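You operate a simulated robot arm through the tools that you are given. There is no shell and no other tool.

You run a simulated robot arm. Do the job below in one go: nothing can be reset, and whatever is moved stays where it is left.

JOB
Plump and square the cushions on the footstool and the tray table.
Fine: the purple cushion on the footstool, the cream cushion on the tray table; push each square where it lies; pat each till its dent is gone; edges in line with the top under it.

It is judged by the outcome, as a careful person would: the job done as asked, and still so three seconds after it is handed in. It fails if anything else is knocked over, pushed out of place, dropped, spilled or broken.

ROBOT AND FRAMES
A 7-joint arm with a three-finger gripper, fixed in place. Base frame: the origin is at the foot of the arm, x ahead of it, y to its left, z up. Lengths are in cm, angles in rad, forces in N, time in s.
With the tool pointing down near the work surface it reaches from about 10 to 62 cm from the base axis. Its first joint turns from -2.897 to 2.897 rad. Payload 2.69 kg.
The TCP is the grasp point between the finger pads, 3 cm short of the fingertips. In the tool frame z runs along the fingers and y along their closing line. Largest opening 12.8 cm; the body of the gripper starts 11.7 cm behind the TCP.
Orientation is that of the tool frame in the base frame, as a unit quaternion [w, x, y, z]. With the fingers straight down and closing along the base's y, the tool's x points along the base's -x, its y along +y and its z along -z.

CONTROLS
- The arm moves only by the tool servo_tool. Its argument "rows" is a list that holds one entry, the list of rows, each a list of 7 numbers: the shift along the tool's x, y, z in units of 200 mm (1.0 is 200 mm), then the turn, a rotation vector about the tool's x, y, z in units of 120 degrees (1.0 is 120 degrees), then the opening in per cent of the stroke, from 0 (shut) to 100 (fully open). In form: [[[tx, ty, tz, rx, ry, rz, gripper], ...]]. A call has 1 to 20 rows; each row is the pose to reach, as a shift and turn from the pose commanded when the call began, along the tool's axes at that moment. A call with a number of a shift or a turn outside -1 to 1 is refused whole. Each row takes 0.2 s and may step no farther than 5 cm and 0.15 rad from the row before; otherwise, or with a gripper value out of range, the whole call is refused. Where a pose cannot be reached the arm comes as near as it can. A force on the tool above 40 N (or 10 N above the force at the start of the call, whichever is more), or a blocked arm, ends the call early, and 0.2 s more pass. Each finger halts on what it meets, pressing with about 29 N; the grip force reading is that of the motor and also rises with nothing between the fingers. The clock runs only during rows and for 0.2 s after the last one: add rows that repeat a pose to give the fingers time. The reply holds the time, the measured pose of the TCP, the force on the tool along the base axes, the opening and the grip force, in the units named above and with some noise, with the torque about the TCP (base axes, N m) and any sound that the robot's microphone picked up.
- Cameras (640 x 400 px; columns grow to the right, rows downward): "scene" is fixed at [5.01, 65.07, 131.95]; the picture's right is [-0.20, -0.98, 0.00], its down [-0.86, 0.17, -0.47] and it looks along [0.46, -0.09, -0.88] (base axes); focal length 241 px, centre (320, 200). "wrist" rides on the gripper at [5.8, 5.4, -13.1] in the tool frame; the picture's right is [-0.68, 0.74, 0.00], its down [-0.62, -0.57, -0.55] and it looks along [-0.40, -0.37, 0.84] (tool axes); focal length 234 px, centre (320, 200). There is no depth. A picture from a camera that has moved, and an enlarged one, comes with that camera's place and axes in the base frame and with its lens.
- grab_frame(camera): a new picture of that camera. It takes no simulated time.
- raise_lower(by): slides the trunk up (or, below 0, down) by that many cm; the arm rides with it, the base frame stays. It gives what a move gives, with no picture.
- inspect(camera, box): a new picture of the part [left, top, right, bottom] of that camera's present view, enlarged. It takes no simulated time.
- sign_off(): hands the job in; it is judged then, once.

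Places have to be worked out from the pictures, the camera data and where the tool is seen. Open the gripper and draw the arm clear of the work before you hand the job in, unless the task says otherwise.

The tools are called after ">>>" by a JSON object that holds its "fn" and its "kwargs". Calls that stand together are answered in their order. servo_tool: Moves the arm, as the interface text tells. Its arguments: {"type":"object","properties":{"rows":{"type":"array","items":{"type":"array","items":{"type":"array","items":{"type":"number"}}}}},"required":["rows"]} The other tools are called the same way: raise_lower (by) slides the trunk up or down; grab_frame (camera) takes a picture; inspect (camera, box) takes an enlarged picture of a part of a camera's view; sign_off () hands the job in.

At the start:

```text
time_s: 0.0
tcp_pos: [59.62, 38.31, 91.4]
orientation: [0.0, -0.001, 1.0, 0.0]
contact_force: [-0.2, 0.1, -0.1]
wrist_torque: [0.04, 0.02, -0.03]
width: 12.82
finger_force: 0.1
trunk travel left (down, up): [-15.0, 20.0]
```

scene: 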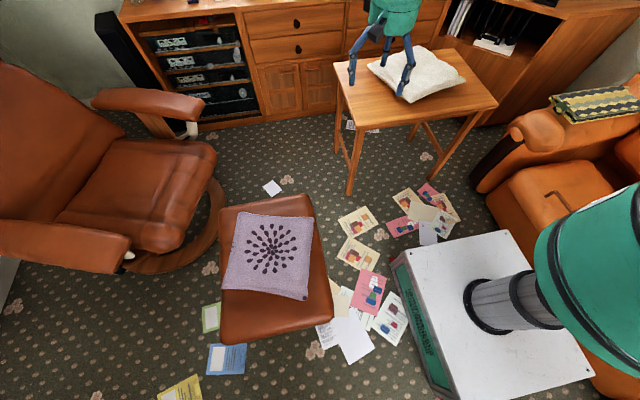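
wrist: 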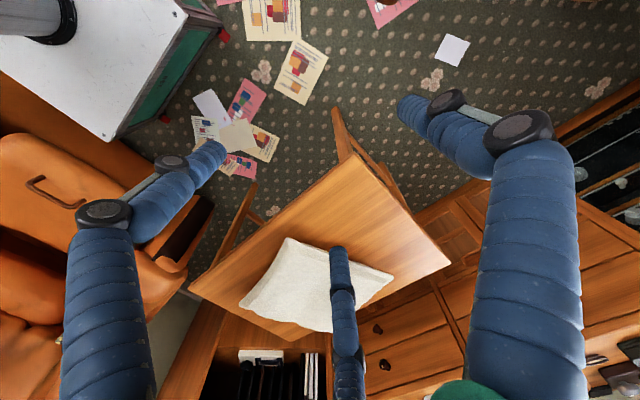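

I start by taking enlarged views of the two cushions to judge their outlines, dents and tops.

>>> {"fn": "inspect", "kwargs": {"camera": "scene", "box": [200, 180, 350, 350]}}

>>> {"fn": "inspect", "kwargs": {"camera": "scene", "box": [320, 20, 510, 200]}}

>>> {"fn": "inspect", "kwargs": {"camera": "wrist", "box": [180, 130, 460, 350]}}

```text
2.35 times, centred on (275, 265) of scene
camera zoom: at [5.01, 65.07, 131.95], right [-0.2, -0.98, 0.0], down [-0.86, 0.17, -0.47], along [0.46, -0.09, -0.88], focal length 568 px, centre (426, 47)
```

zoom: 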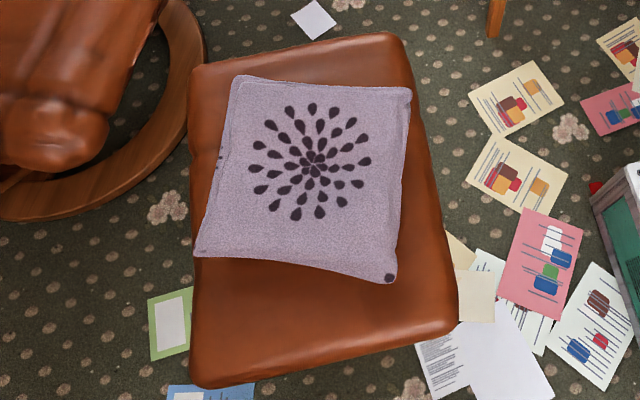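

```text
2.22 times, centred on (415, 110) of scene
camera zoom: at [5.01, 65.07, 131.95], right [-0.2, -0.98, 0.0], down [-0.86, 0.17, -0.47], along [0.46, -0.09, -0.88], focal length 536 px, centre (109, 400)
```

zoom: 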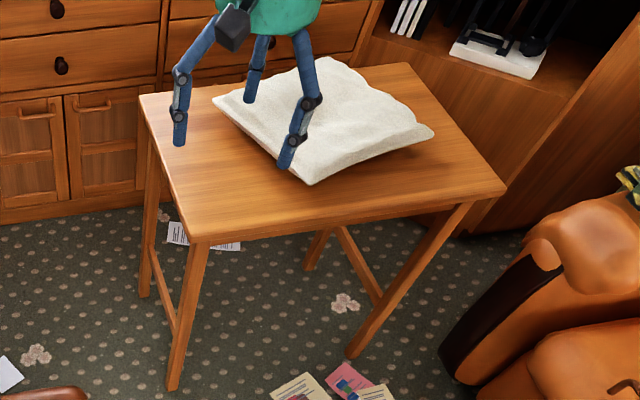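

```text
1.82 times, centred on (320, 240) of wrist
camera zoom: at [53.76, 43.68, 104.45], right [0.68, 0.74, 0.0], down [0.62, -0.57, 0.55], along [0.4, -0.37, -0.84], focal length 426 px, centre (320, 127)
```

zoom: 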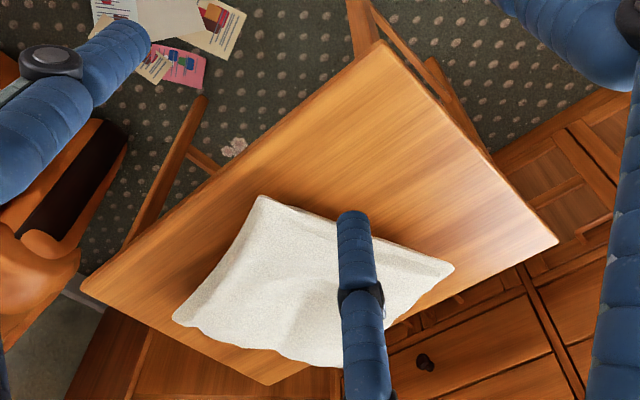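

The table top appears to be at about z=58–60 (x≈72–117, y≈-31–37). The stool top seems aligned with the base axes, and its purple cushion is turned by about 15°. I swing the tool over to the stool, staying high, to view that cushion from the wrist and fix its height.

>>> {"fn": "servo_tool", "kwargs": {"rows": [[[0.14, 0.14, 0, 0, 0, 0, 100], [0.28, 0.28, 0, 0, 0, 0, 100], [0.42, 0.42, 0, 0, 0, 0, 100], [0.56, 0.56, 0, 0, 0, 0, 100], [0.7, 0.7, 0, 0, 0, 0, 100], [0.84, 0.84, 0, 0, 0, 0, 100], [0.97, 0.97, 0, 0, 0, 0, 100]]]}}

```text
time_s: 1.6
tcp_pos: [40.09, 57.69, 91.29]
orientation: [0.0, 0.0, 1.0, 0.0]
contact_force: [-0.3, -0.6, 0.3]
wrist_torque: [0.01, 0.02, 0.04]
width: 12.8
finger_force: 0.0
trunk travel left (down, up): [-15.0, 20.0]
```

The move went as commanded. I take pictures from both cameras from here.

>>> {"fn": "grab_frame", "kwargs": {"camera": "wrist"}}

>>> {"fn": "grab_frame", "kwargs": {"camera": "scene"}}

```text
taken
camera wrist: at [34.25, 63.12, 104.4], right [0.68, 0.74, 0.0], down [0.62, -0.57, 0.55], along [0.4, -0.37, -0.84], focal length 234 px, centre (320, 200)
```

wrist: 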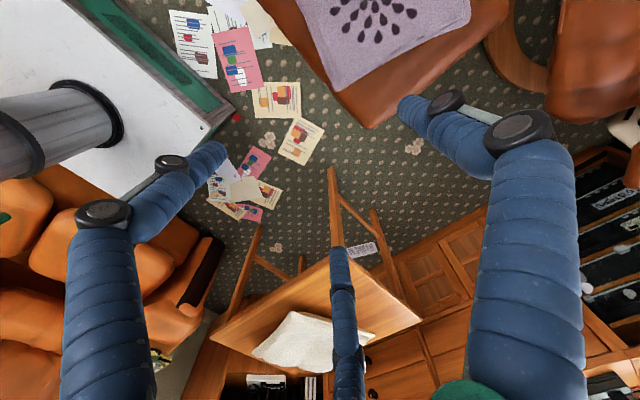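

```text
taken
```

scene: 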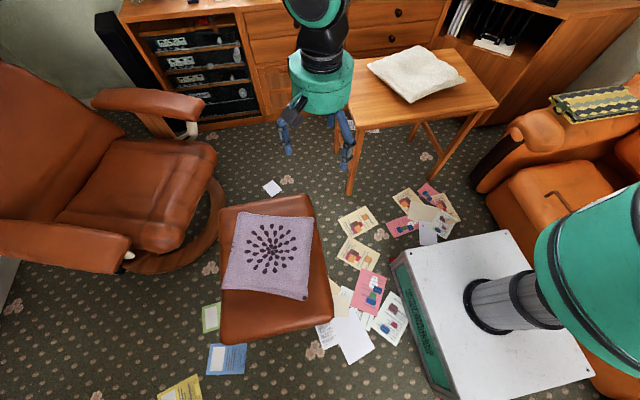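

The stool top triangulates to about z=37–40. I turn the tool 90° about the vertical so that the wrist camera faces the stool.

>>> {"fn": "servo_tool", "kwargs": {"rows": [[[0.02, 0, 0, 0, 0, -0.07, 100], [0.04, 0, 0, 0, 0, -0.14, 100], [0.08, 0, 0, 0, 0, -0.21, 100], [0.12, 0, 0, 0, 0, -0.28, 100], [0.16, 0, 0, 0, 0, -0.35, 100], [0.2, 0, 0, 0, 0, -0.42, 100], [0.25, 0, 0, 0, 0, -0.49, 100], [0.3, 0, 0, 0, 0, -0.56, 100], [0.35, 0, 0, 0, 0, -0.63, 100], [0.4, 0, 0, 0, 0, -0.7, 100], [0.45, 0, 0, 0, 0, -0.75, 100]]]}}

>>> {"fn": "grab_frame", "kwargs": {"camera": "wrist"}}

```text
time_s: 4.0
tcp_pos: [31.19, 57.63, 91.38]
orientation: [0.001, 0.708, -0.707, 0.0]
contact_force: [0.4, 0.3, 0.3]
wrist_torque: [0.01, 0.0, -0.03]
width: 12.81
finger_force: 0.0
trunk travel left (down, up): [-15.0, 20.0]
```

```text
taken
camera wrist: at [25.85, 51.9, 104.42], right [-0.74, 0.68, 0.0], down [0.56, 0.62, 0.55], along [0.37, 0.4, -0.84], focal length 234 px, centre (320, 200)
```

wrist: 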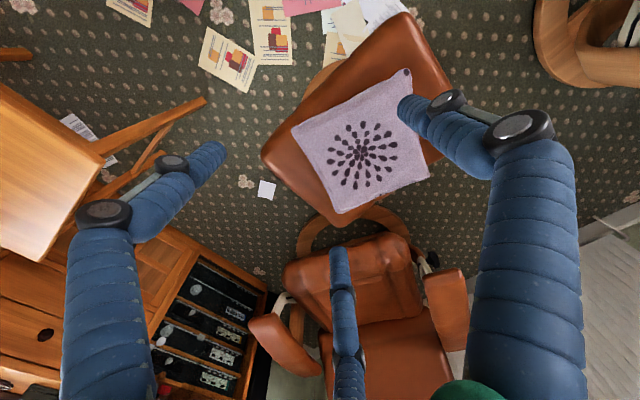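

Now I look closer at the purple cushion from this angle to locate its corners and dent.

>>> {"fn": "inspect", "kwargs": {"camera": "wrist", "box": [250, 0, 460, 240]}}

>>> {"fn": "inspect", "kwargs": {"camera": "wrist", "box": [285, 60, 435, 220]}}

```text
1.67 times, centred on (355, 120) of wrist
camera zoom: at [25.85, 51.9, 104.42], right [-0.74, 0.68, 0.0], down [0.56, 0.62, 0.55], along [0.37, 0.4, -0.84], focal length 390 px, centre (262, 333)
```

zoom: 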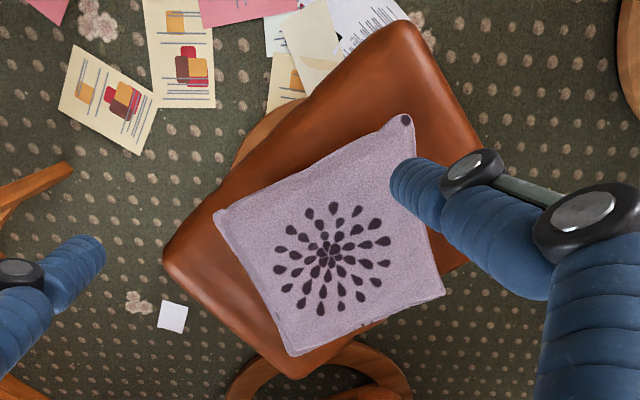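

```text
2.50 times, centred on (360, 140) of wrist
camera zoom: at [25.85, 51.9, 104.42], right [-0.74, 0.68, 0.0], down [0.56, 0.62, 0.55], along [0.37, 0.4, -0.84], focal length 585 px, centre (220, 350)
```

zoom: 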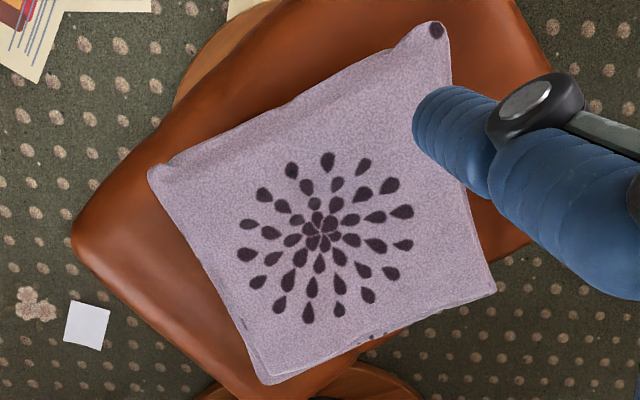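

The cushion's top is at about z=43 and its centre near (34, 78). I move out and down toward it, staying well above, to learn how far the arm reaches.

>>> {"fn": "servo_tool", "kwargs": {"rows": [[[-0.12, -0.02, 0.13, 0, 0, 0, 100], [-0.25, -0.04, 0.27, 0, 0, 0, 100], [-0.38, -0.06, 0.4, 0, 0, 0, 100], [-0.5, -0.08, 0.53, 0, 0, 0, 100], [-0.63, -0.1, 0.67, 0, 0, 0, 100], [-0.75, -0.1, 0.8, 0, 0, 0, 100], [-0.95, -0.14, 0.8, 0, 0, 0, 100], [-0.95, -0.14, 0.8, 0, 0, 0, 100]]]}}

>>> {"fn": "grab_frame", "kwargs": {"camera": "scene"}}

>>> {"fn": "grab_frame", "kwargs": {"camera": "wrist"}}

```text
time_s: 5.8
tcp_pos: [33.85, 76.63, 75.49]
orientation: [-0.001, 0.707, -0.707, 0.0]
contact_force: [0.5, 0.0, -0.3]
wrist_torque: [-0.06, 0.0, -0.02]
width: 12.79
finger_force: 0.1
trunk travel left (down, up): [-15.0, 20.0]
```

```text
taken
```

scene: 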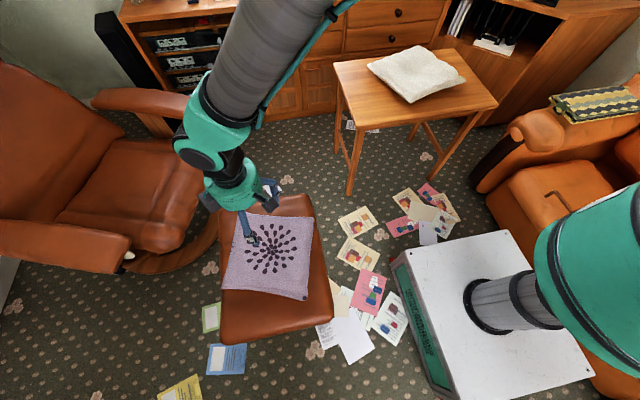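

```text
taken
camera wrist: at [28.52, 70.89, 88.53], right [-0.74, 0.68, 0.0], down [0.57, 0.62, 0.55], along [0.37, 0.4, -0.84], focal length 234 px, centre (320, 200)
```

wrist: 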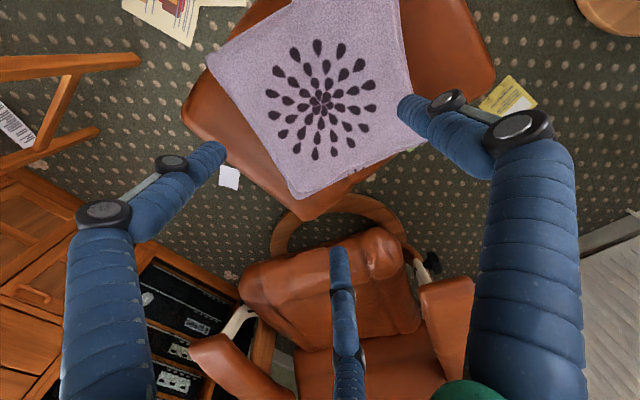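

The arm reaches a radius of 84 cm here without trouble. I close the fingers and go down 15 cm to TCP z≈60, still well clear of the cushion.

>>> {"fn": "servo_tool", "kwargs": {"rows": [[[0, 0, 0.15, 0, 0, 0, 60], [0, 0, 0.3, 0, 0, 0, 20], [0, 0, 0.45, 0, 0, 0, 0], [0, 0, 0.6, 0, 0, 0, 0], [0, 0, 0.75, 0, 0, 0, 0], [0, 0, 0.75, 0, 0, 0, 0]]]}}

>>> {"fn": "grab_frame", "kwargs": {"camera": "scene"}}

>>> {"fn": "grab_frame", "kwargs": {"camera": "wrist"}}

```text
time_s: 7.2
tcp_pos: [34.0, 76.57, 60.42]
orientation: [0.0, 0.707, -0.707, 0.001]
contact_force: [1.1, 0.0, -0.7]
wrist_torque: [-0.01, 0.03, 0.02]
width: 0.24
finger_force: 28.8
trunk travel left (down, up): [-15.0, 20.0]
```

```text
taken
```

scene: 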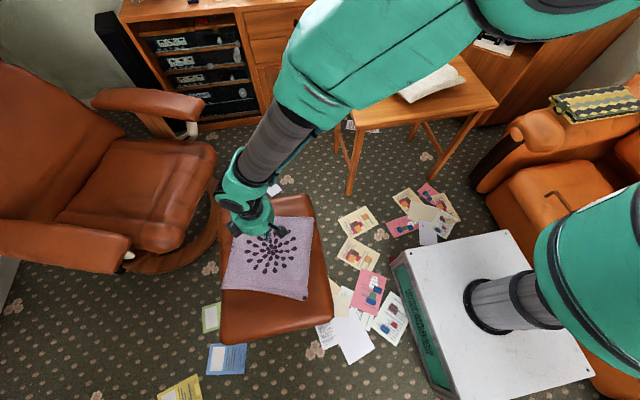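

```text
taken
camera wrist: at [28.67, 70.8, 73.38], right [-0.74, 0.68, 0.0], down [0.57, 0.62, 0.55], along [0.37, 0.4, -0.84], focal length 234 px, centre (320, 200)
```

wrist: 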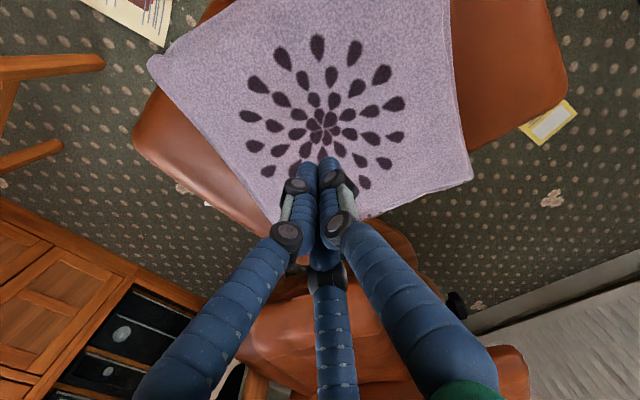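

The closed fingers sit just above the flower. I look closely at the cushion surface for the dent before touching it.

>>> {"fn": "inspect", "kwargs": {"camera": "wrist", "box": [140, 0, 480, 215]}}

>>> {"fn": "inspect", "kwargs": {"camera": "scene", "box": [215, 205, 325, 305]}}

```text
1.86 times, centred on (310, 108) of wrist
camera zoom: at [28.67, 70.8, 73.38], right [-0.74, 0.68, 0.0], down [0.57, 0.62, 0.55], along [0.37, 0.4, -0.84], focal length 436 px, centre (339, 372)
```

zoom: 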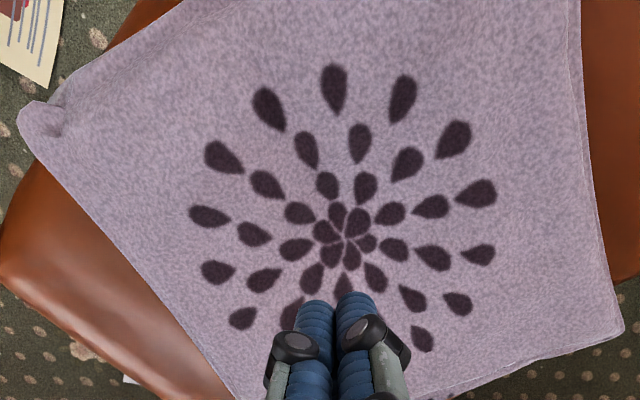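

```text
4.00 times, centred on (270, 255) of scene
camera zoom: at [5.01, 65.07, 131.95], right [-0.2, -0.98, 0.0], down [-0.86, 0.17, -0.47], along [0.46, -0.09, -0.88], focal length 966 px, centre (520, -20)
```

zoom: 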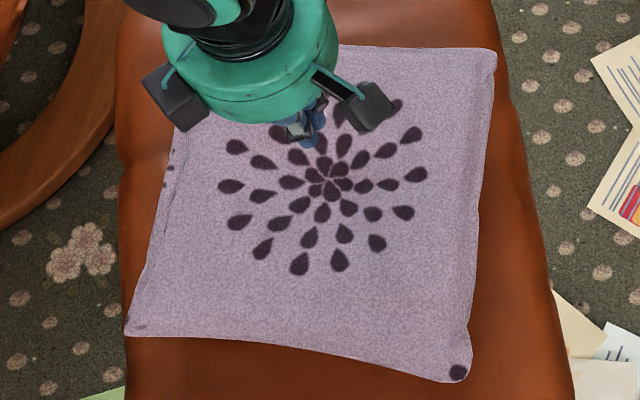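

No deep dent is plain in these views, so I probe gently. I come down over the centre to fingertips at about z=46.

>>> {"fn": "servo_tool", "kwargs": {"rows": [[[-0.01, 0, 0.15, 0, 0, 0, 0], [-0.03, 0, 0.3, 0, 0, 0, 0], [-0.04, 0, 0.42, 0, 0, 0, 0], [-0.04, 0, 0.52, 0, 0, 0, 0], [-0.04, 0, 0.57, 0, 0, 0, 0]]]}}

>>> {"fn": "servo_tool", "kwargs": {"rows": [[[0, 0, 0.025, 0, 0, 0, 0], [0, 0, 0.05, 0, 0, 0, 0]]]}}

>>> {"fn": "servo_tool", "kwargs": {"rows": [[[0, 0, 0.025, 0, 0, 0, 0], [0, 0, 0.05, 0, 0, 0, 0]]]}}

```text
time_s: 8.0
tcp_pos: [34.17, 77.84, 52.72]
orientation: [-0.004, 0.707, -0.707, -0.002]
contact_force: [-2.1, -2.8, 19.0]
wrist_torque: [-0.27, 0.09, 0.04]
width: 0.59
finger_force: 29.2
trunk travel left (down, up): [-15.0, 20.0]
stopped in row 4: the force on the tool passed its limit at 64 N (the readings are from after the stop); the commanded pose is now the measured one
```

```text
time_s: 8.4
tcp_pos: [34.27, 78.04, 52.91]
orientation: [-0.004, 0.708, -0.707, -0.002]
contact_force: [-2.4, -4.0, 17.0]
wrist_torque: [-0.25, 0.13, 0.12]
width: 0.61
finger_force: 29.3
trunk travel left (down, up): [-15.0, 20.0]
stopped in row 1: the force on the tool passed its limit at 46 N (the readings are from after the stop); the commanded pose is now the measured one
```

```text
time_s: 8.7
tcp_pos: [34.42, 78.2, 52.86]
orientation: [-0.005, 0.707, -0.707, -0.001]
contact_force: [-0.9, -1.8, 13.3]
wrist_torque: [-0.12, 0.05, 0.02]
width: 0.61
finger_force: 29.0
trunk travel left (down, up): [-15.0, 20.0]
stopped in row 1: the force on the tool passed its limit at 48 N (the readings are from after the stop); the commanded pose is now the measured one
```

Contact came earlier than I expected, at TCP z≈52.7, so I stop and look at it before going on.

>>> {"fn": "grab_frame", "kwargs": {"camera": "wrist"}}

>>> {"fn": "grab_frame", "kwargs": {"camera": "scene"}}

>>> {"fn": "inspect", "kwargs": {"camera": "scene", "box": [205, 195, 335, 305]}}

```text
taken
camera wrist: at [29.05, 72.4, 65.79], right [-0.74, 0.68, 0.0], down [0.56, 0.61, 0.56], along [0.37, 0.41, -0.83], focal length 234 px, centre (320, 200)
```

wrist: 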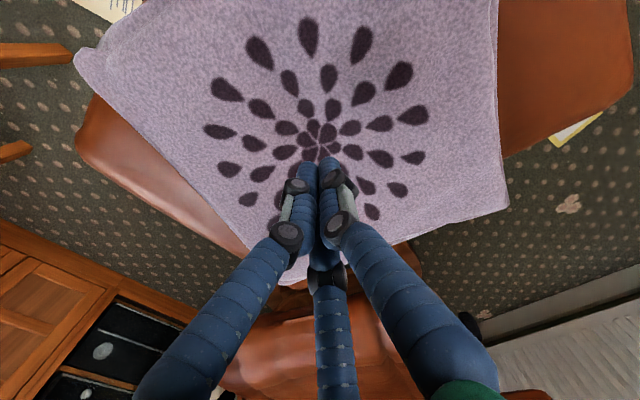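

```text
taken
```

scene: 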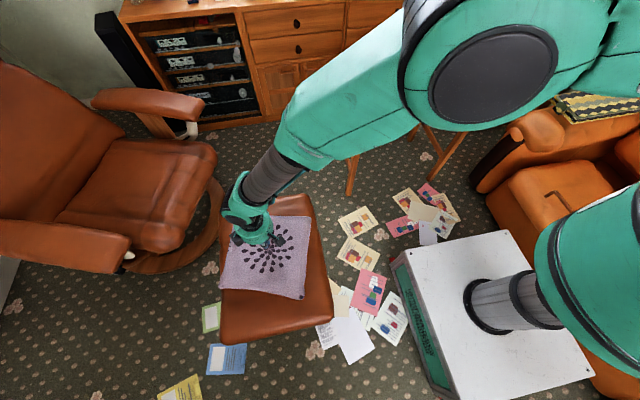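

```text
3.64 times, centred on (270, 250) of scene
camera zoom: at [5.01, 65.07, 131.95], right [-0.2, -0.98, 0.0], down [-0.86, 0.17, -0.47], along [0.46, -0.09, -0.88], focal length 878 px, centre (502, 18)
```

zoom: 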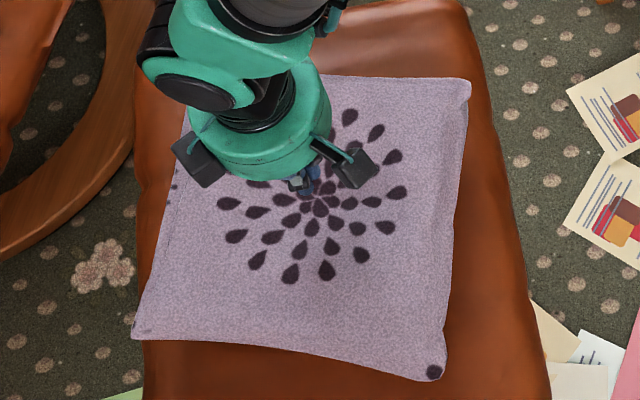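

The cushion slid about 1 cm with the tool under the press, so friction on the top does carry it. I lift 10 cm and compare its shape with before.

>>> {"fn": "servo_tool", "kwargs": {"rows": [[[0, 0, -0.1, 0, 0, 0, 0], [0, 0, -0.25, 0, 0, 0, 0], [0, 0, -0.375, 0, 0, 0, 0], [0, 0, -0.375, 0, 0, 0, 0]]]}}

>>> {"fn": "inspect", "kwargs": {"camera": "wrist", "box": [140, 0, 480, 215]}}

>>> {"fn": "inspect", "kwargs": {"camera": "scene", "box": [205, 195, 335, 305]}}

```text
time_s: 9.7
tcp_pos: [34.38, 78.04, 60.16]
orientation: [-0.003, 0.707, -0.707, 0.0]
contact_force: [-0.3, 0.3, -0.4]
wrist_torque: [0.03, 0.01, -0.03]
width: 0.22
finger_force: 29.6
trunk travel left (down, up): [-15.0, 20.0]
```

```text
1.86 times, centred on (310, 108) of wrist
camera zoom: at [29.0, 72.22, 73.03], right [-0.74, 0.68, 0.0], down [0.56, 0.61, 0.55], along [0.37, 0.41, -0.83], focal length 436 px, centre (339, 372)
```

zoom: 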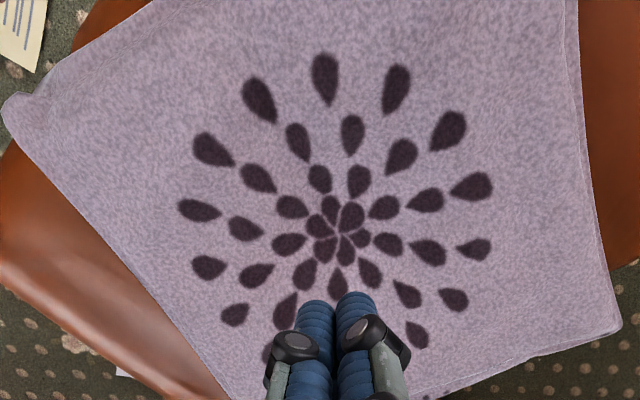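

```text
3.64 times, centred on (270, 250) of scene
camera zoom: at [5.01, 65.07, 131.95], right [-0.2, -0.98, 0.0], down [-0.86, 0.17, -0.47], along [0.46, -0.09, -0.88], focal length 878 px, centre (502, 18)
```

zoom: 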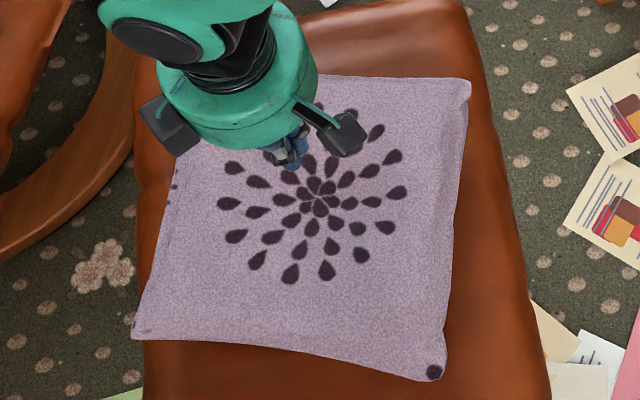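

I lift clear and now plan to square by pressing lightly on the top and dragging, which also serves as patting. The cushion needs about 16° counter-clockwise, so I go to its low-x end at about (22, 84) to drag it toward -y.

>>> {"fn": "servo_tool", "kwargs": {"rows": [[[-0.08, 0.16, 0, 0, 0, 0, 0], [-0.16, 0.32, 0, 0, 0, 0, 0], [-0.24, 0.48, 0, 0, 0, 0, 0], [-0.3, 0.62, 0, 0, 0, 0, 0], [-0.3, 0.62, 0.1, 0, 0, 0, 0], [-0.3, 0.62, 0.2, 0, 0, 0, 0], [-0.3, 0.62, 0.27, 0, 0, 0, 0], [-0.3, 0.62, 0.27, 0, 0, 0, 0]]]}}

>>> {"fn": "inspect", "kwargs": {"camera": "scene", "box": [205, 195, 335, 305]}}

>>> {"fn": "grab_frame", "kwargs": {"camera": "wrist"}}

```text
time_s: 11.5
tcp_pos: [22.15, 84.22, 54.73]
orientation: [-0.003, 0.707, -0.707, -0.001]
contact_force: [0.5, 0.7, 0.2]
wrist_torque: [-0.03, 0.02, -0.04]
width: 0.21
finger_force: 28.9
trunk travel left (down, up): [-15.0, 20.0]
```

```text
3.64 times, centred on (270, 250) of scene
camera zoom: at [5.01, 65.07, 131.95], right [-0.2, -0.98, 0.0], down [-0.86, 0.17, -0.47], along [0.46, -0.09, -0.88], focal length 878 px, centre (502, 18)
```

zoom: 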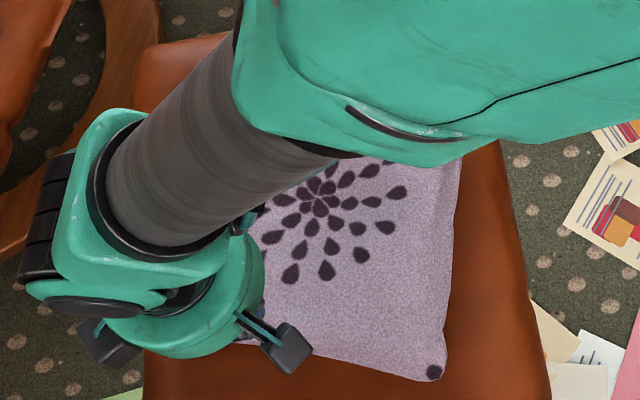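

```text
taken
camera wrist: at [16.68, 78.27, 67.64], right [-0.74, 0.68, 0.0], down [0.56, 0.61, 0.55], along [0.37, 0.41, -0.83], focal length 234 px, centre (320, 200)
```

wrist: 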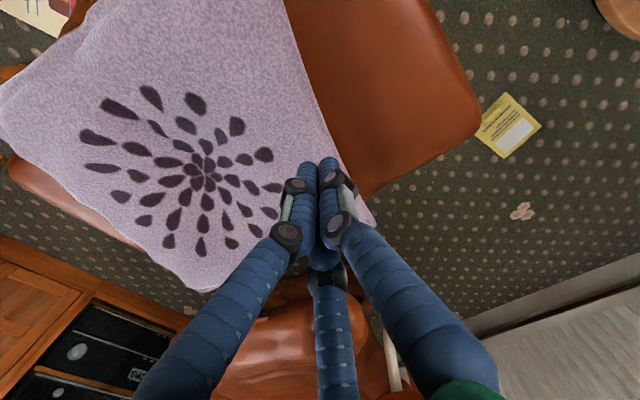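

The tip is only about 1–2 cm inside the cushion's edge here. I shift 4 cm inward (+x) and then lower in small steps until I feel contact.

>>> {"fn": "servo_tool", "kwargs": {"rows": [[[0, -0.1, 0, 0, 0, 0, 0], [0, -0.2, 0, 0, 0, 0, 0], [0, -0.2, 0.025, 0, 0, 0, 0], [0, -0.2, 0.05, 0, 0, 0, 0], [0, -0.2, 0.06, 0, 0, 0, 0]]]}}

```text
time_s: 12.7
tcp_pos: [26.01, 84.14, 53.46]
orientation: [0.003, -0.707, 0.707, 0.002]
contact_force: [0.5, -0.6, 0.1]
wrist_torque: [-0.02, 0.0, -0.02]
width: 0.23
finger_force: 29.0
trunk travel left (down, up): [-15.0, 20.0]
```

No contact yet at TCP z=53.5, so I carry on down in fine steps.

>>> {"fn": "servo_tool", "kwargs": {"rows": [[[0, 0, 0.01, 0, 0, 0, 0], [0, 0, 0.02, 0, 0, 0, 0], [0, 0, 0.03, 0, 0, 0, 0], [0, 0, 0.04, 0, 0, 0, 0], [0, 0, 0.05, 0, 0, 0, 0]]]}}

```text
time_s: 13.9
tcp_pos: [26.05, 84.13, 52.65]
orientation: [-0.004, 0.707, -0.707, -0.002]
contact_force: [-2.3, -11.6, 26.6]
wrist_torque: [-0.49, -0.09, -0.17]
width: 0.24
finger_force: 29.1
trunk travel left (down, up): [-15.0, 20.0]
```

Contact begins at about z=53, and I now press with about 27 N. I ease off slightly and drag 3.5 cm toward -y.

>>> {"fn": "servo_tool", "kwargs": {"rows": [[[0.0, 0, -0.007, 0, 0, 0, 0], [0.025, 0, -0.007, 0, 0, 0, 0], [0.05, 0, -0.007, 0, 0, 0, 0], [0.075, 0, -0.007, 0, 0, 0, 0], [0.1, 0, -0.007, 0, 0, 0, 0], [0.125, 0, -0.007, 0, 0, 0, 0], [0.15, 0, -0.007, 0, 0, 0, 0], [0.175, 0, -0.007, 0, 0, 0, 0]]]}}

>>> {"fn": "grab_frame", "kwargs": {"camera": "wrist"}}

>>> {"fn": "inspect", "kwargs": {"camera": "scene", "box": [205, 195, 335, 305]}}

```text
time_s: 15.7
tcp_pos: [26.08, 80.67, 52.85]
orientation: [0.004, -0.707, 0.707, 0.002]
contact_force: [0.1, 12.8, 24.7]
wrist_torque: [0.19, -0.16, 0.06]
width: 0.59
finger_force: 29.4
trunk travel left (down, up): [-15.0, 20.0]
```

```text
taken
camera wrist: at [20.59, 74.87, 65.78], right [-0.74, 0.68, 0.0], down [0.56, 0.61, 0.56], along [0.37, 0.41, -0.83], focal length 234 px, centre (320, 200)
```

wrist: 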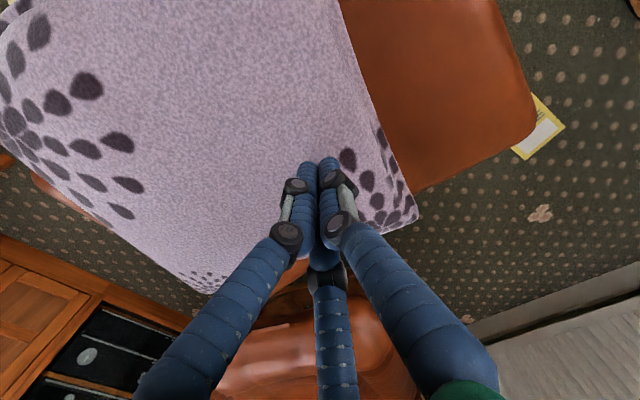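

```text
3.64 times, centred on (270, 250) of scene
camera zoom: at [5.01, 65.07, 131.95], right [-0.2, -0.98, 0.0], down [-0.86, 0.17, -0.47], along [0.46, -0.09, -0.88], focal length 878 px, centre (502, 18)
```

zoom: 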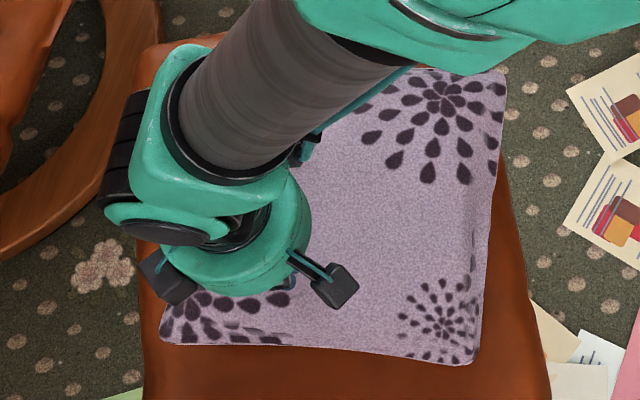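

The cushion moved about 3.5 cm toward -y without turning. Its surface print also changed, which may mean it plumped up. I lift off to look.

>>> {"fn": "servo_tool", "kwargs": {"rows": [[[0, 0, -0.1, 0, 0, 0, 0], [0, 0, -0.25, 0, 0, 0, 0], [0, 0, -0.45, 0, 0, 0, 30], [0.2, 0, -0.65, 0, 0, 0, 60], [0.4, 0, -0.8, 0, 0, 0, 100], [0.6, 0, -0.8, 0, 0, 0, 100], [0.8, 0, -0.8, 0, 0, 0, 100], [0.8, 0, -0.8, 0, 0, 0, 100]]]}}

>>> {"fn": "grab_frame", "kwargs": {"camera": "wrist"}}

>>> {"fn": "inspect", "kwargs": {"camera": "scene", "box": [205, 195, 335, 305]}}

```text
refused: row 4 steps farther than a row can; nothing moved
```

```text
taken
camera wrist: at [20.59, 74.87, 65.78], right [-0.74, 0.68, 0.0], down [0.56, 0.61, 0.56], along [0.37, 0.41, -0.83], focal length 234 px, centre (320, 200)
```

wrist: 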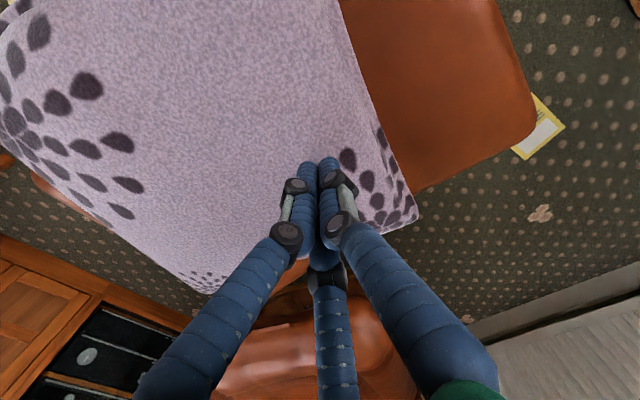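

```text
3.64 times, centred on (270, 250) of scene
camera zoom: at [5.01, 65.07, 131.95], right [-0.2, -0.98, 0.0], down [-0.86, 0.17, -0.47], along [0.46, -0.09, -0.88], focal length 878 px, centre (502, 18)
```

zoom: 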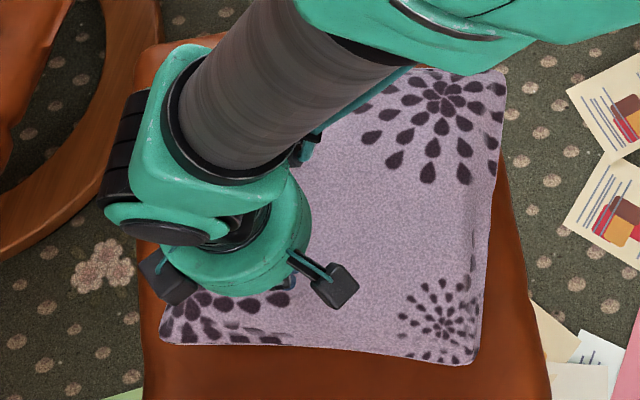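

That call was refused because one row stepped too far. I repeat the lift with smaller steps and back away toward the robot to see the whole cushion.

>>> {"fn": "servo_tool", "kwargs": {"rows": [[[0, 0, -0.1, 0, 0, 0, 0], [0, 0, -0.25, 0, 0, 0, 0], [0, 0, -0.45, 0, 0, 0, 30], [0.15, 0, -0.6, 0, 0, 0, 60], [0.3, 0, -0.75, 0, 0, 0, 100], [0.5, 0, -0.8, 0, 0, 0, 100], [0.7, 0, -0.8, 0, 0, 0, 100], [0.8, 0, -0.8, 0, 0, 0, 100]]]}}

>>> {"fn": "grab_frame", "kwargs": {"camera": "wrist"}}

>>> {"fn": "inspect", "kwargs": {"camera": "scene", "box": [205, 195, 335, 305]}}

```text
time_s: 17.5
tcp_pos: [26.01, 64.59, 68.5]
orientation: [0.003, -0.707, 0.707, 0.001]
contact_force: [0.3, 0.5, 0.2]
wrist_torque: [0.02, -0.03, 0.0]
width: 12.78
finger_force: 0.0
trunk travel left (down, up): [-15.0, 20.0]
```

```text
taken
camera wrist: at [20.6, 58.68, 81.52], right [-0.74, 0.68, 0.0], down [0.56, 0.61, 0.55], along [0.37, 0.41, -0.83], focal length 234 px, centre (320, 200)
```

wrist: 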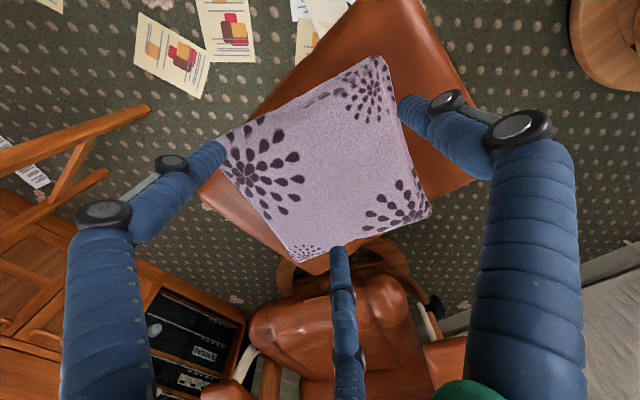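

```text
3.64 times, centred on (270, 250) of scene
camera zoom: at [5.01, 65.07, 131.95], right [-0.2, -0.98, 0.0], down [-0.86, 0.17, -0.47], along [0.46, -0.09, -0.88], focal length 878 px, centre (502, 18)
```

zoom: 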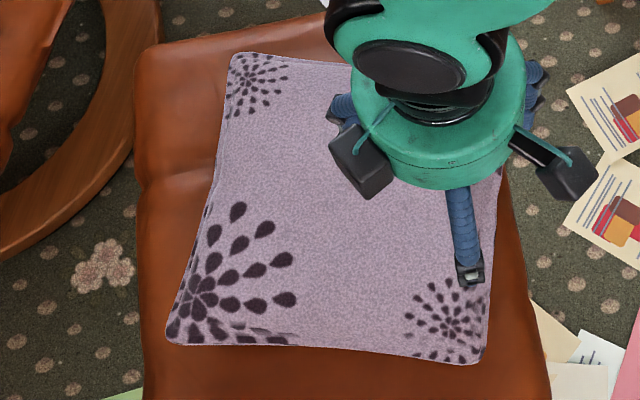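

The cushion is now printed differently and looks fuller. It sits at about (34.4, 76) and is still turned by about 15°. I go above its centre with the fingers spread, to press at two points and twist it.

>>> {"fn": "servo_tool", "kwargs": {"rows": [[[-0.12, -0.1, 0.05, 0, 0, 0, 100], [-0.24, -0.2, 0.1, 0, 0, 0, 100], [-0.36, -0.3, 0.2, 0, 0, 0, 100], [-0.48, -0.4, 0.3, 0, 0, 0, 100], [-0.57, -0.42, 0.45, 0, 0, 0, 100], [-0.57, -0.42, 0.6, 0, 0, 0, 100], [-0.57, -0.42, 0.6, 0, 0, 0, 100]]]}}

>>> {"fn": "grab_frame", "kwargs": {"camera": "wrist"}}

>>> {"fn": "grab_frame", "kwargs": {"camera": "scene"}}

```text
time_s: 19.1
tcp_pos: [34.48, 76.18, 56.45]
orientation: [0.004, -0.707, 0.707, 0.001]
contact_force: [-0.1, -0.1, -0.5]
wrist_torque: [-0.01, 0.0, 0.0]
width: 12.82
finger_force: 0.1
trunk travel left (down, up): [-15.0, 20.0]
```

```text
taken
camera wrist: at [29.08, 70.26, 69.56], right [-0.74, 0.68, 0.0], down [0.56, 0.61, 0.55], along [0.37, 0.41, -0.83], focal length 234 px, centre (320, 200)
```

wrist: 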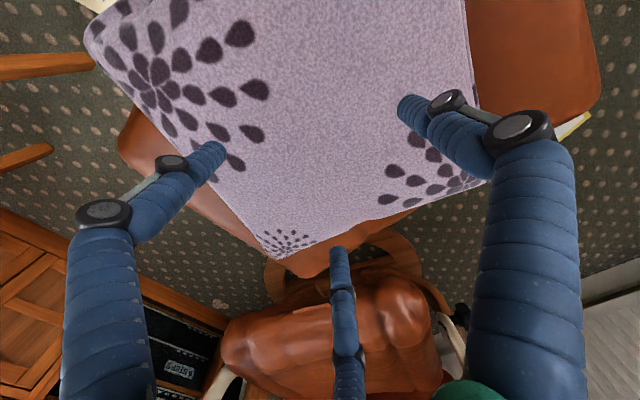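

```text
taken
```

scene: 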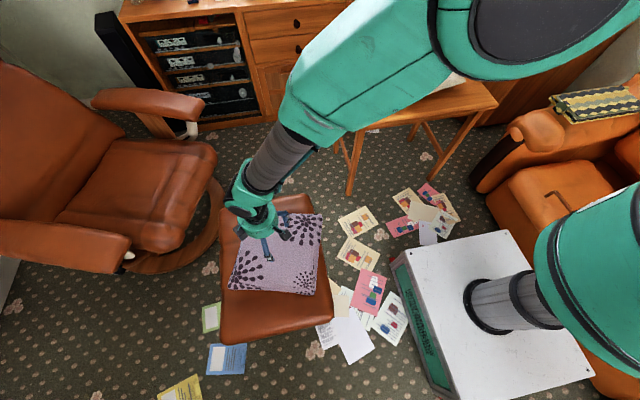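

I lower the spread fingers in small steps until they touch.

>>> {"fn": "servo_tool", "kwargs": {"rows": [[[0, 0, 0.025, 0, 0, 0, 100], [0, 0, 0.05, 0, 0, 0, 100], [0, 0, 0.075, 0, 0, 0, 100], [0, 0, 0.1, 0, 0, 0, 100], [0, 0, 0.12, 0, 0, 0, 100], [0, 0, 0.13, 0, 0, 0, 100], [0, 0, 0.14, 0, 0, 0, 100], [0, 0, 0.15, 0, 0, 0, 100]]]}}

```text
time_s: 20.9
tcp_pos: [34.38, 76.12, 53.59]
orientation: [-0.004, 0.707, -0.707, -0.001]
contact_force: [-0.5, 0.8, -0.4]
wrist_torque: [-0.02, 0.02, 0.01]
width: 12.77
finger_force: 0.0
trunk travel left (down, up): [-15.0, 20.0]
```

There is no contact yet at TCP z=53.6, so I continue in 2 mm steps.

>>> {"fn": "servo_tool", "kwargs": {"rows": [[[0, 0, 0.01, 0, 0, 0, 100], [0, 0, 0.02, 0, 0, 0, 100], [0, 0, 0.03, 0, 0, 0, 100], [0, 0, 0.04, 0, 0, 0, 100]]]}}

```text
time_s: 21.9
tcp_pos: [34.34, 76.06, 52.78]
orientation: [0.003, -0.707, 0.707, 0.0]
contact_force: [-1.0, -0.4, -0.8]
wrist_torque: [-0.01, -0.01, -0.02]
width: 12.8
finger_force: 0.1
trunk travel left (down, up): [-15.0, 20.0]
```

Still no contact. I continue down, watching the force.

>>> {"fn": "servo_tool", "kwargs": {"rows": [[[0, 0, 0.01, 0, 0, 0, 100], [0, 0, 0.02, 0, 0, 0, 100], [0, 0, 0.03, 0, 0, 0, 100], [0, 0, 0.04, 0, 0, 0, 100], [0, 0, 0.05, 0, 0, 0, 100], [0, 0, 0.06, 0, 0, 0, 100]]]}}

```text
time_s: 23.3
tcp_pos: [34.36, 76.09, 51.74]
orientation: [-0.004, 0.707, -0.707, -0.001]
contact_force: [-0.6, -5.5, 10.1]
wrist_torque: [-0.61, -0.01, -0.11]
width: 12.8
finger_force: 0.0
trunk travel left (down, up): [-15.0, 20.0]
```

Contact at z≈51.8 with 10 N. I press a little more, then twist 15° counter-clockwise while sliding 2.5 cm toward +y.

>>> {"fn": "servo_tool", "kwargs": {"rows": [[[0, 0, 0.01, 0, 0, 0, 100], [0, 0, 0.01, 0, 0, -0.02, 100], [0, 0, 0.01, 0, 0, -0.04, 100], [-0.02, 0, 0.01, 0, 0, -0.06, 100], [-0.04, 0, 0.01, 0, 0, -0.08, 100], [-0.06, 0, 0.01, 0, 0, -0.1, 100], [-0.08, 0, 0.01, 0, 0, -0.12, 100], [-0.1, 0, 0.01, 0, 0, -0.125, 100], [-0.12, 0, 0.01, 0, 0, -0.125, 100]]]}}

>>> {"fn": "grab_frame", "kwargs": {"camera": "wrist"}}

>>> {"fn": "inspect", "kwargs": {"camera": "scene", "box": [205, 195, 335, 305]}}

```text
time_s: 23.9
tcp_pos: [34.33, 76.09, 51.75]
orientation: [-0.003, 0.714, -0.7, -0.001]
contact_force: [-4.3, -10.3, 23.1]
wrist_torque: [-1.19, 0.1, -0.4]
width: 12.82
finger_force: 0.2
trunk travel left (down, up): [-15.0, 20.0]
stopped in row 2: the force on the tool passed its limit at 42 N (the readings are from after the stop); the commanded pose is now the measured one
```

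```text
taken
camera wrist: at [29.05, 70.15, 64.75], right [-0.75, 0.66, 0.0], down [0.55, 0.62, 0.55], along [0.37, 0.42, -0.83], focal length 234 px, centre (320, 200)
```

wrist: 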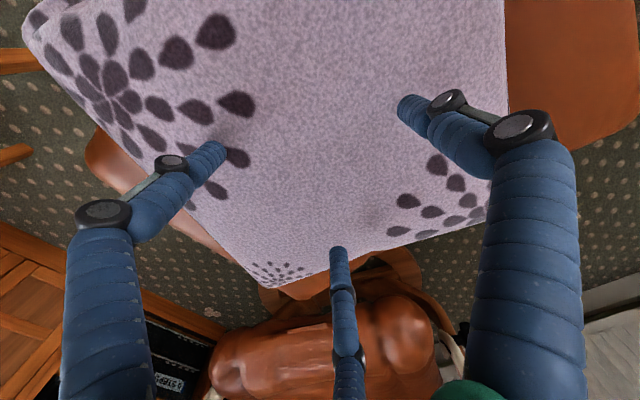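

```text
3.64 times, centred on (270, 250) of scene
camera zoom: at [5.01, 65.07, 131.95], right [-0.2, -0.98, 0.0], down [-0.86, 0.17, -0.47], along [0.46, -0.09, -0.88], focal length 878 px, centre (502, 18)
```

zoom: 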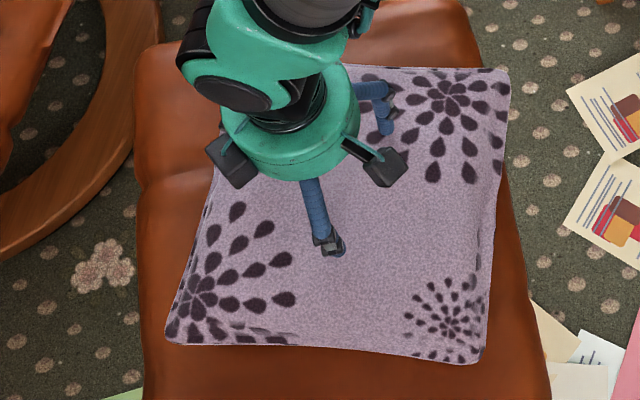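

The force limit tripped. I ease off by 2 mm first and then twist under a lighter load.

>>> {"fn": "servo_tool", "kwargs": {"rows": [[[0, 0, -0.008, 0, 0, 0, 100], [0, 0, -0.008, 0, 0, 0, 100], [0, 0, -0.008, 0, 0, -0.015, 100], [0, 0, -0.008, 0, 0, -0.03, 100], [0, 0, -0.008, 0, 0, -0.045, 100], [0, 0, -0.008, 0, 0, -0.06, 100]]]}}

>>> {"fn": "inspect", "kwargs": {"camera": "scene", "box": [205, 195, 335, 305]}}

```text
time_s: 25.3
tcp_pos: [34.41, 76.1, 51.88]
orientation: [-0.003, 0.756, -0.654, 0.0]
contact_force: [-3.3, 2.0, 5.5]
wrist_torque: [-0.19, 0.22, -0.38]
width: 12.82
finger_force: 0.0
trunk travel left (down, up): [-15.0, 20.0]
```

```text
3.64 times, centred on (270, 250) of scene
camera zoom: at [5.01, 65.07, 131.95], right [-0.2, -0.98, 0.0], down [-0.86, 0.17, -0.47], along [0.46, -0.09, -0.88], focal length 878 px, centre (502, 18)
```

zoom: 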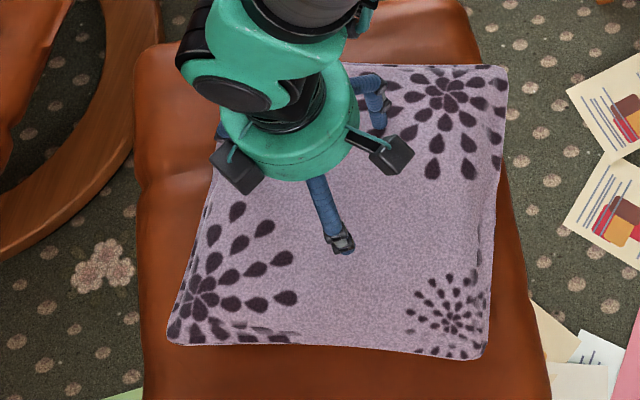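

At 5 N the cushion turned only slightly. I add a little pressure and keep twisting.

>>> {"fn": "servo_tool", "kwargs": {"rows": [[[0, 0, 0.006, 0, 0, 0, 100], [0, 0, 0.006, 0, 0, -0.01, 100], [0, 0, 0.006, 0, 0, -0.02, 100], [0, 0, 0.006, 0, 0, -0.03, 100], [0, 0, 0.006, 0, 0, -0.04, 100], [0, 0, 0.006, 0, 0, -0.05, 100], [0, 0, 0.006, 0, 0, -0.06, 100]]]}}

>>> {"fn": "inspect", "kwargs": {"camera": "scene", "box": [205, 195, 335, 305]}}

```text
time_s: 26.9
tcp_pos: [34.19, 75.95, 51.75]
orientation: [-0.003, 0.796, -0.606, 0.0]
contact_force: [-6.8, -9.4, 34.1]
wrist_torque: [-1.78, -0.79, -1.23]
width: 12.9
finger_force: 8.4
trunk travel left (down, up): [-15.0, 20.0]
```

```text
3.64 times, centred on (270, 250) of scene
camera zoom: at [5.01, 65.07, 131.95], right [-0.2, -0.98, 0.0], down [-0.86, 0.17, -0.47], along [0.46, -0.09, -0.88], focal length 878 px, centre (502, 18)
```

zoom: 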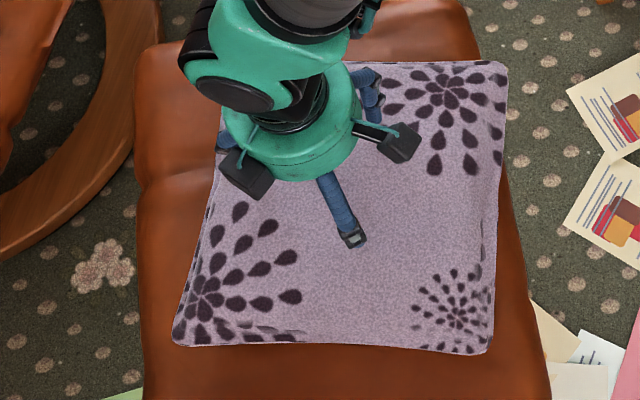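

Twisting works but slips: the cushion turned only about 2–3°. A side push suits better, because pushing +y on its high-x end turns it the right way and also brings back the 2.6 cm in y. I lift, close the fingers and turn the tool straight again.

>>> {"fn": "servo_tool", "kwargs": {"rows": [[[0, 0, -0.1, 0, 0, 0, 100], [0, 0, -0.25, 0, 0, 0.04, 60], [0, 0, -0.4, 0, 0, 0.08, 20], [0, 0, -0.5, 0, 0, 0.13, 0], [0, 0, -0.5, 0, 0, 0.13, 0]]]}}

>>> {"fn": "inspect", "kwargs": {"camera": "scene", "box": [205, 195, 335, 305]}}

```text
time_s: 28.1
tcp_pos: [34.33, 76.01, 61.56]
orientation: [0.003, -0.706, 0.709, 0.001]
contact_force: [0.4, 0.5, -0.2]
wrist_torque: [-0.03, -0.01, 0.02]
width: 0.22
finger_force: 29.3
trunk travel left (down, up): [-15.0, 20.0]
```

```text
3.64 times, centred on (270, 250) of scene
camera zoom: at [5.01, 65.07, 131.95], right [-0.2, -0.98, 0.0], down [-0.86, 0.17, -0.47], along [0.46, -0.09, -0.88], focal length 878 px, centre (502, 18)
```

zoom: 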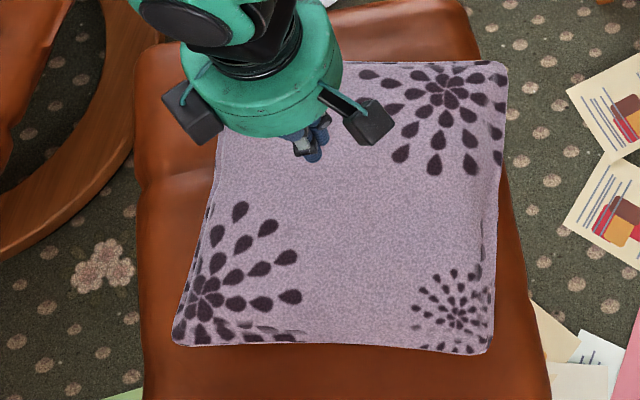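

Next I carry the closed fingers back over the near side, to about (42, 50), before lowering beside the cushion.

>>> {"fn": "servo_tool", "kwargs": {"rows": [[[0.2, -0.08, 0, 0, 0, 0, 0], [0.4, -0.16, 0, 0, 0, 0, 0], [0.6, -0.24, 0, 0, 0, 0, 0], [0.8, -0.32, 0, 0, 0, 0, 0], [1.0, -0.385, 0, 0, 0, 0, 0]]]}}

>>> {"fn": "servo_tool", "kwargs": {"rows": [[[0.15, 0, 0.05, 0, 0, 0, 0], [0.3, 0, 0.15, 0, 0, 0, 0], [0.3, 0, 0.35, 0, 0, 0, 0], [0.3, 0, 0.55, 0, 0, 0, 0], [0.3, 0, 0.67, 0, 0, 0, 0], [0.3, 0, 0.67, 0, 0, 0, 0]]]}}

>>> {"fn": "grab_frame", "kwargs": {"camera": "wrist"}}

>>> {"fn": "grab_frame", "kwargs": {"camera": "scene"}}

```text
time_s: 29.3
tcp_pos: [42.19, 56.09, 61.42]
orientation: [0.003, -0.707, 0.708, 0.0]
contact_force: [-0.2, 0.5, 0.3]
wrist_torque: [-0.05, 0.0, -0.02]
width: 0.24
finger_force: 28.8
trunk travel left (down, up): [-15.0, 20.0]
```

```text
time_s: 30.7
tcp_pos: [42.02, 50.14, 47.94]
orientation: [0.002, -0.706, 0.708, 0.001]
contact_force: [-0.3, 0.3, -1.3]
wrist_torque: [-0.02, 0.05, -0.04]
width: 0.22
finger_force: 29.4
trunk travel left (down, up): [-15.0, 20.0]
```

```text
taken
camera wrist: at [36.64, 44.24, 61.03], right [-0.73, 0.68, 0.0], down [0.57, 0.61, 0.55], along [0.37, 0.41, -0.83], focal length 234 px, centre (320, 200)
```

wrist: 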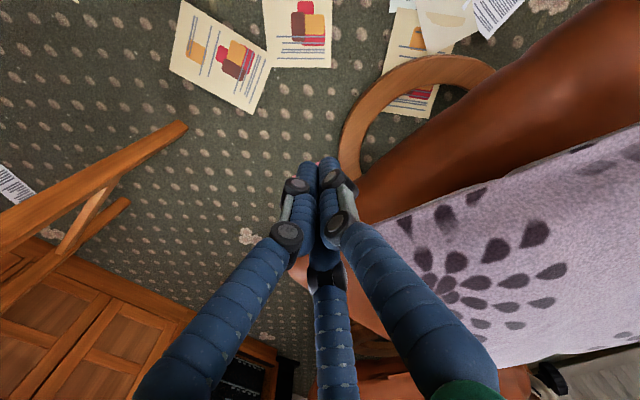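

```text
taken
```

scene: 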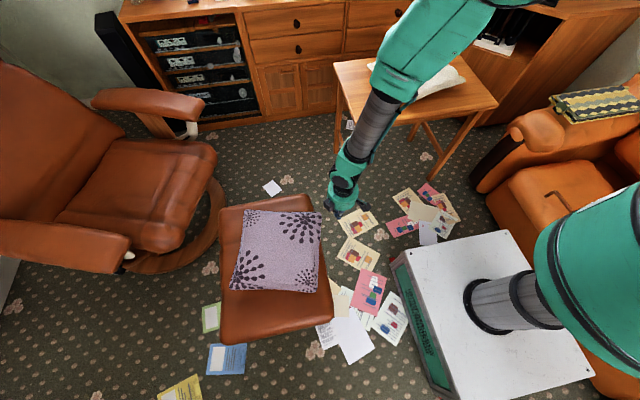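

The tool is beside the stool, clear of it. I take an enlarged scene view for the cushion's corners and the tool's alignment.

>>> {"fn": "inspect", "kwargs": {"camera": "scene", "box": [205, 185, 375, 345]}}

```text
2.50 times, centred on (290, 265) of scene
camera zoom: at [5.01, 65.07, 131.95], right [-0.2, -0.98, 0.0], down [-0.86, 0.17, -0.47], along [0.46, -0.09, -0.88], focal length 604 px, centre (395, 38)
```

zoom: 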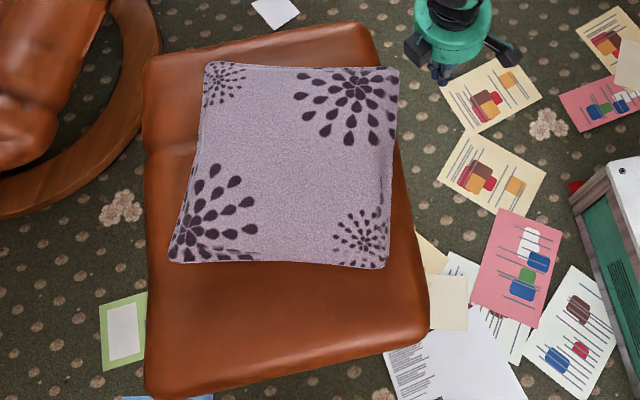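

The cushion is turned by about 13.5° with its centre at (34.7, 75.4). I push +y at x≈42 with the closed fingers, stopping at y≈59.5 to check.

>>> {"fn": "servo_tool", "kwargs": {"rows": [[[-0.1, 0, 0, 0, 0, 0, 0], [-0.2, 0, 0, 0, 0, 0, 0], [-0.25, 0, 0, 0, 0, 0, 0], [-0.29, 0, 0, 0, 0, 0, 0], [-0.33, 0, 0, 0, 0, 0, 0], [-0.37, 0, 0, 0, 0, 0, 0], [-0.41, 0, 0, 0, 0, 0, 0], [-0.45, 0, 0, 0, 0, 0, 0], [-0.48, 0, 0, 0, 0, 0, 0], [-0.48, 0, 0, 0, 0, 0, 0]]]}}

>>> {"fn": "inspect", "kwargs": {"camera": "scene", "box": [205, 185, 375, 345]}}

```text
time_s: 32.9
tcp_pos: [42.0, 59.71, 48.05]
orientation: [0.002, -0.707, 0.708, 0.001]
contact_force: [0.2, -0.5, 0.2]
wrist_torque: [0.03, -0.04, -0.01]
width: 0.23
finger_force: 28.7
trunk travel left (down, up): [-15.0, 20.0]
```

```text
2.50 times, centred on (290, 265) of scene
camera zoom: at [5.01, 65.07, 131.95], right [-0.2, -0.98, 0.0], down [-0.86, 0.17, -0.47], along [0.46, -0.09, -0.88], focal length 604 px, centre (395, 38)
```

zoom: 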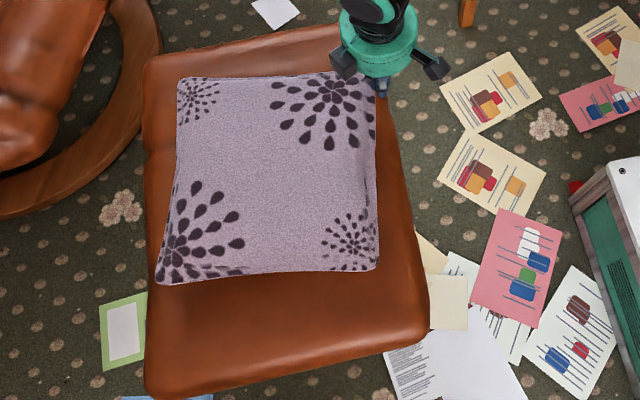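

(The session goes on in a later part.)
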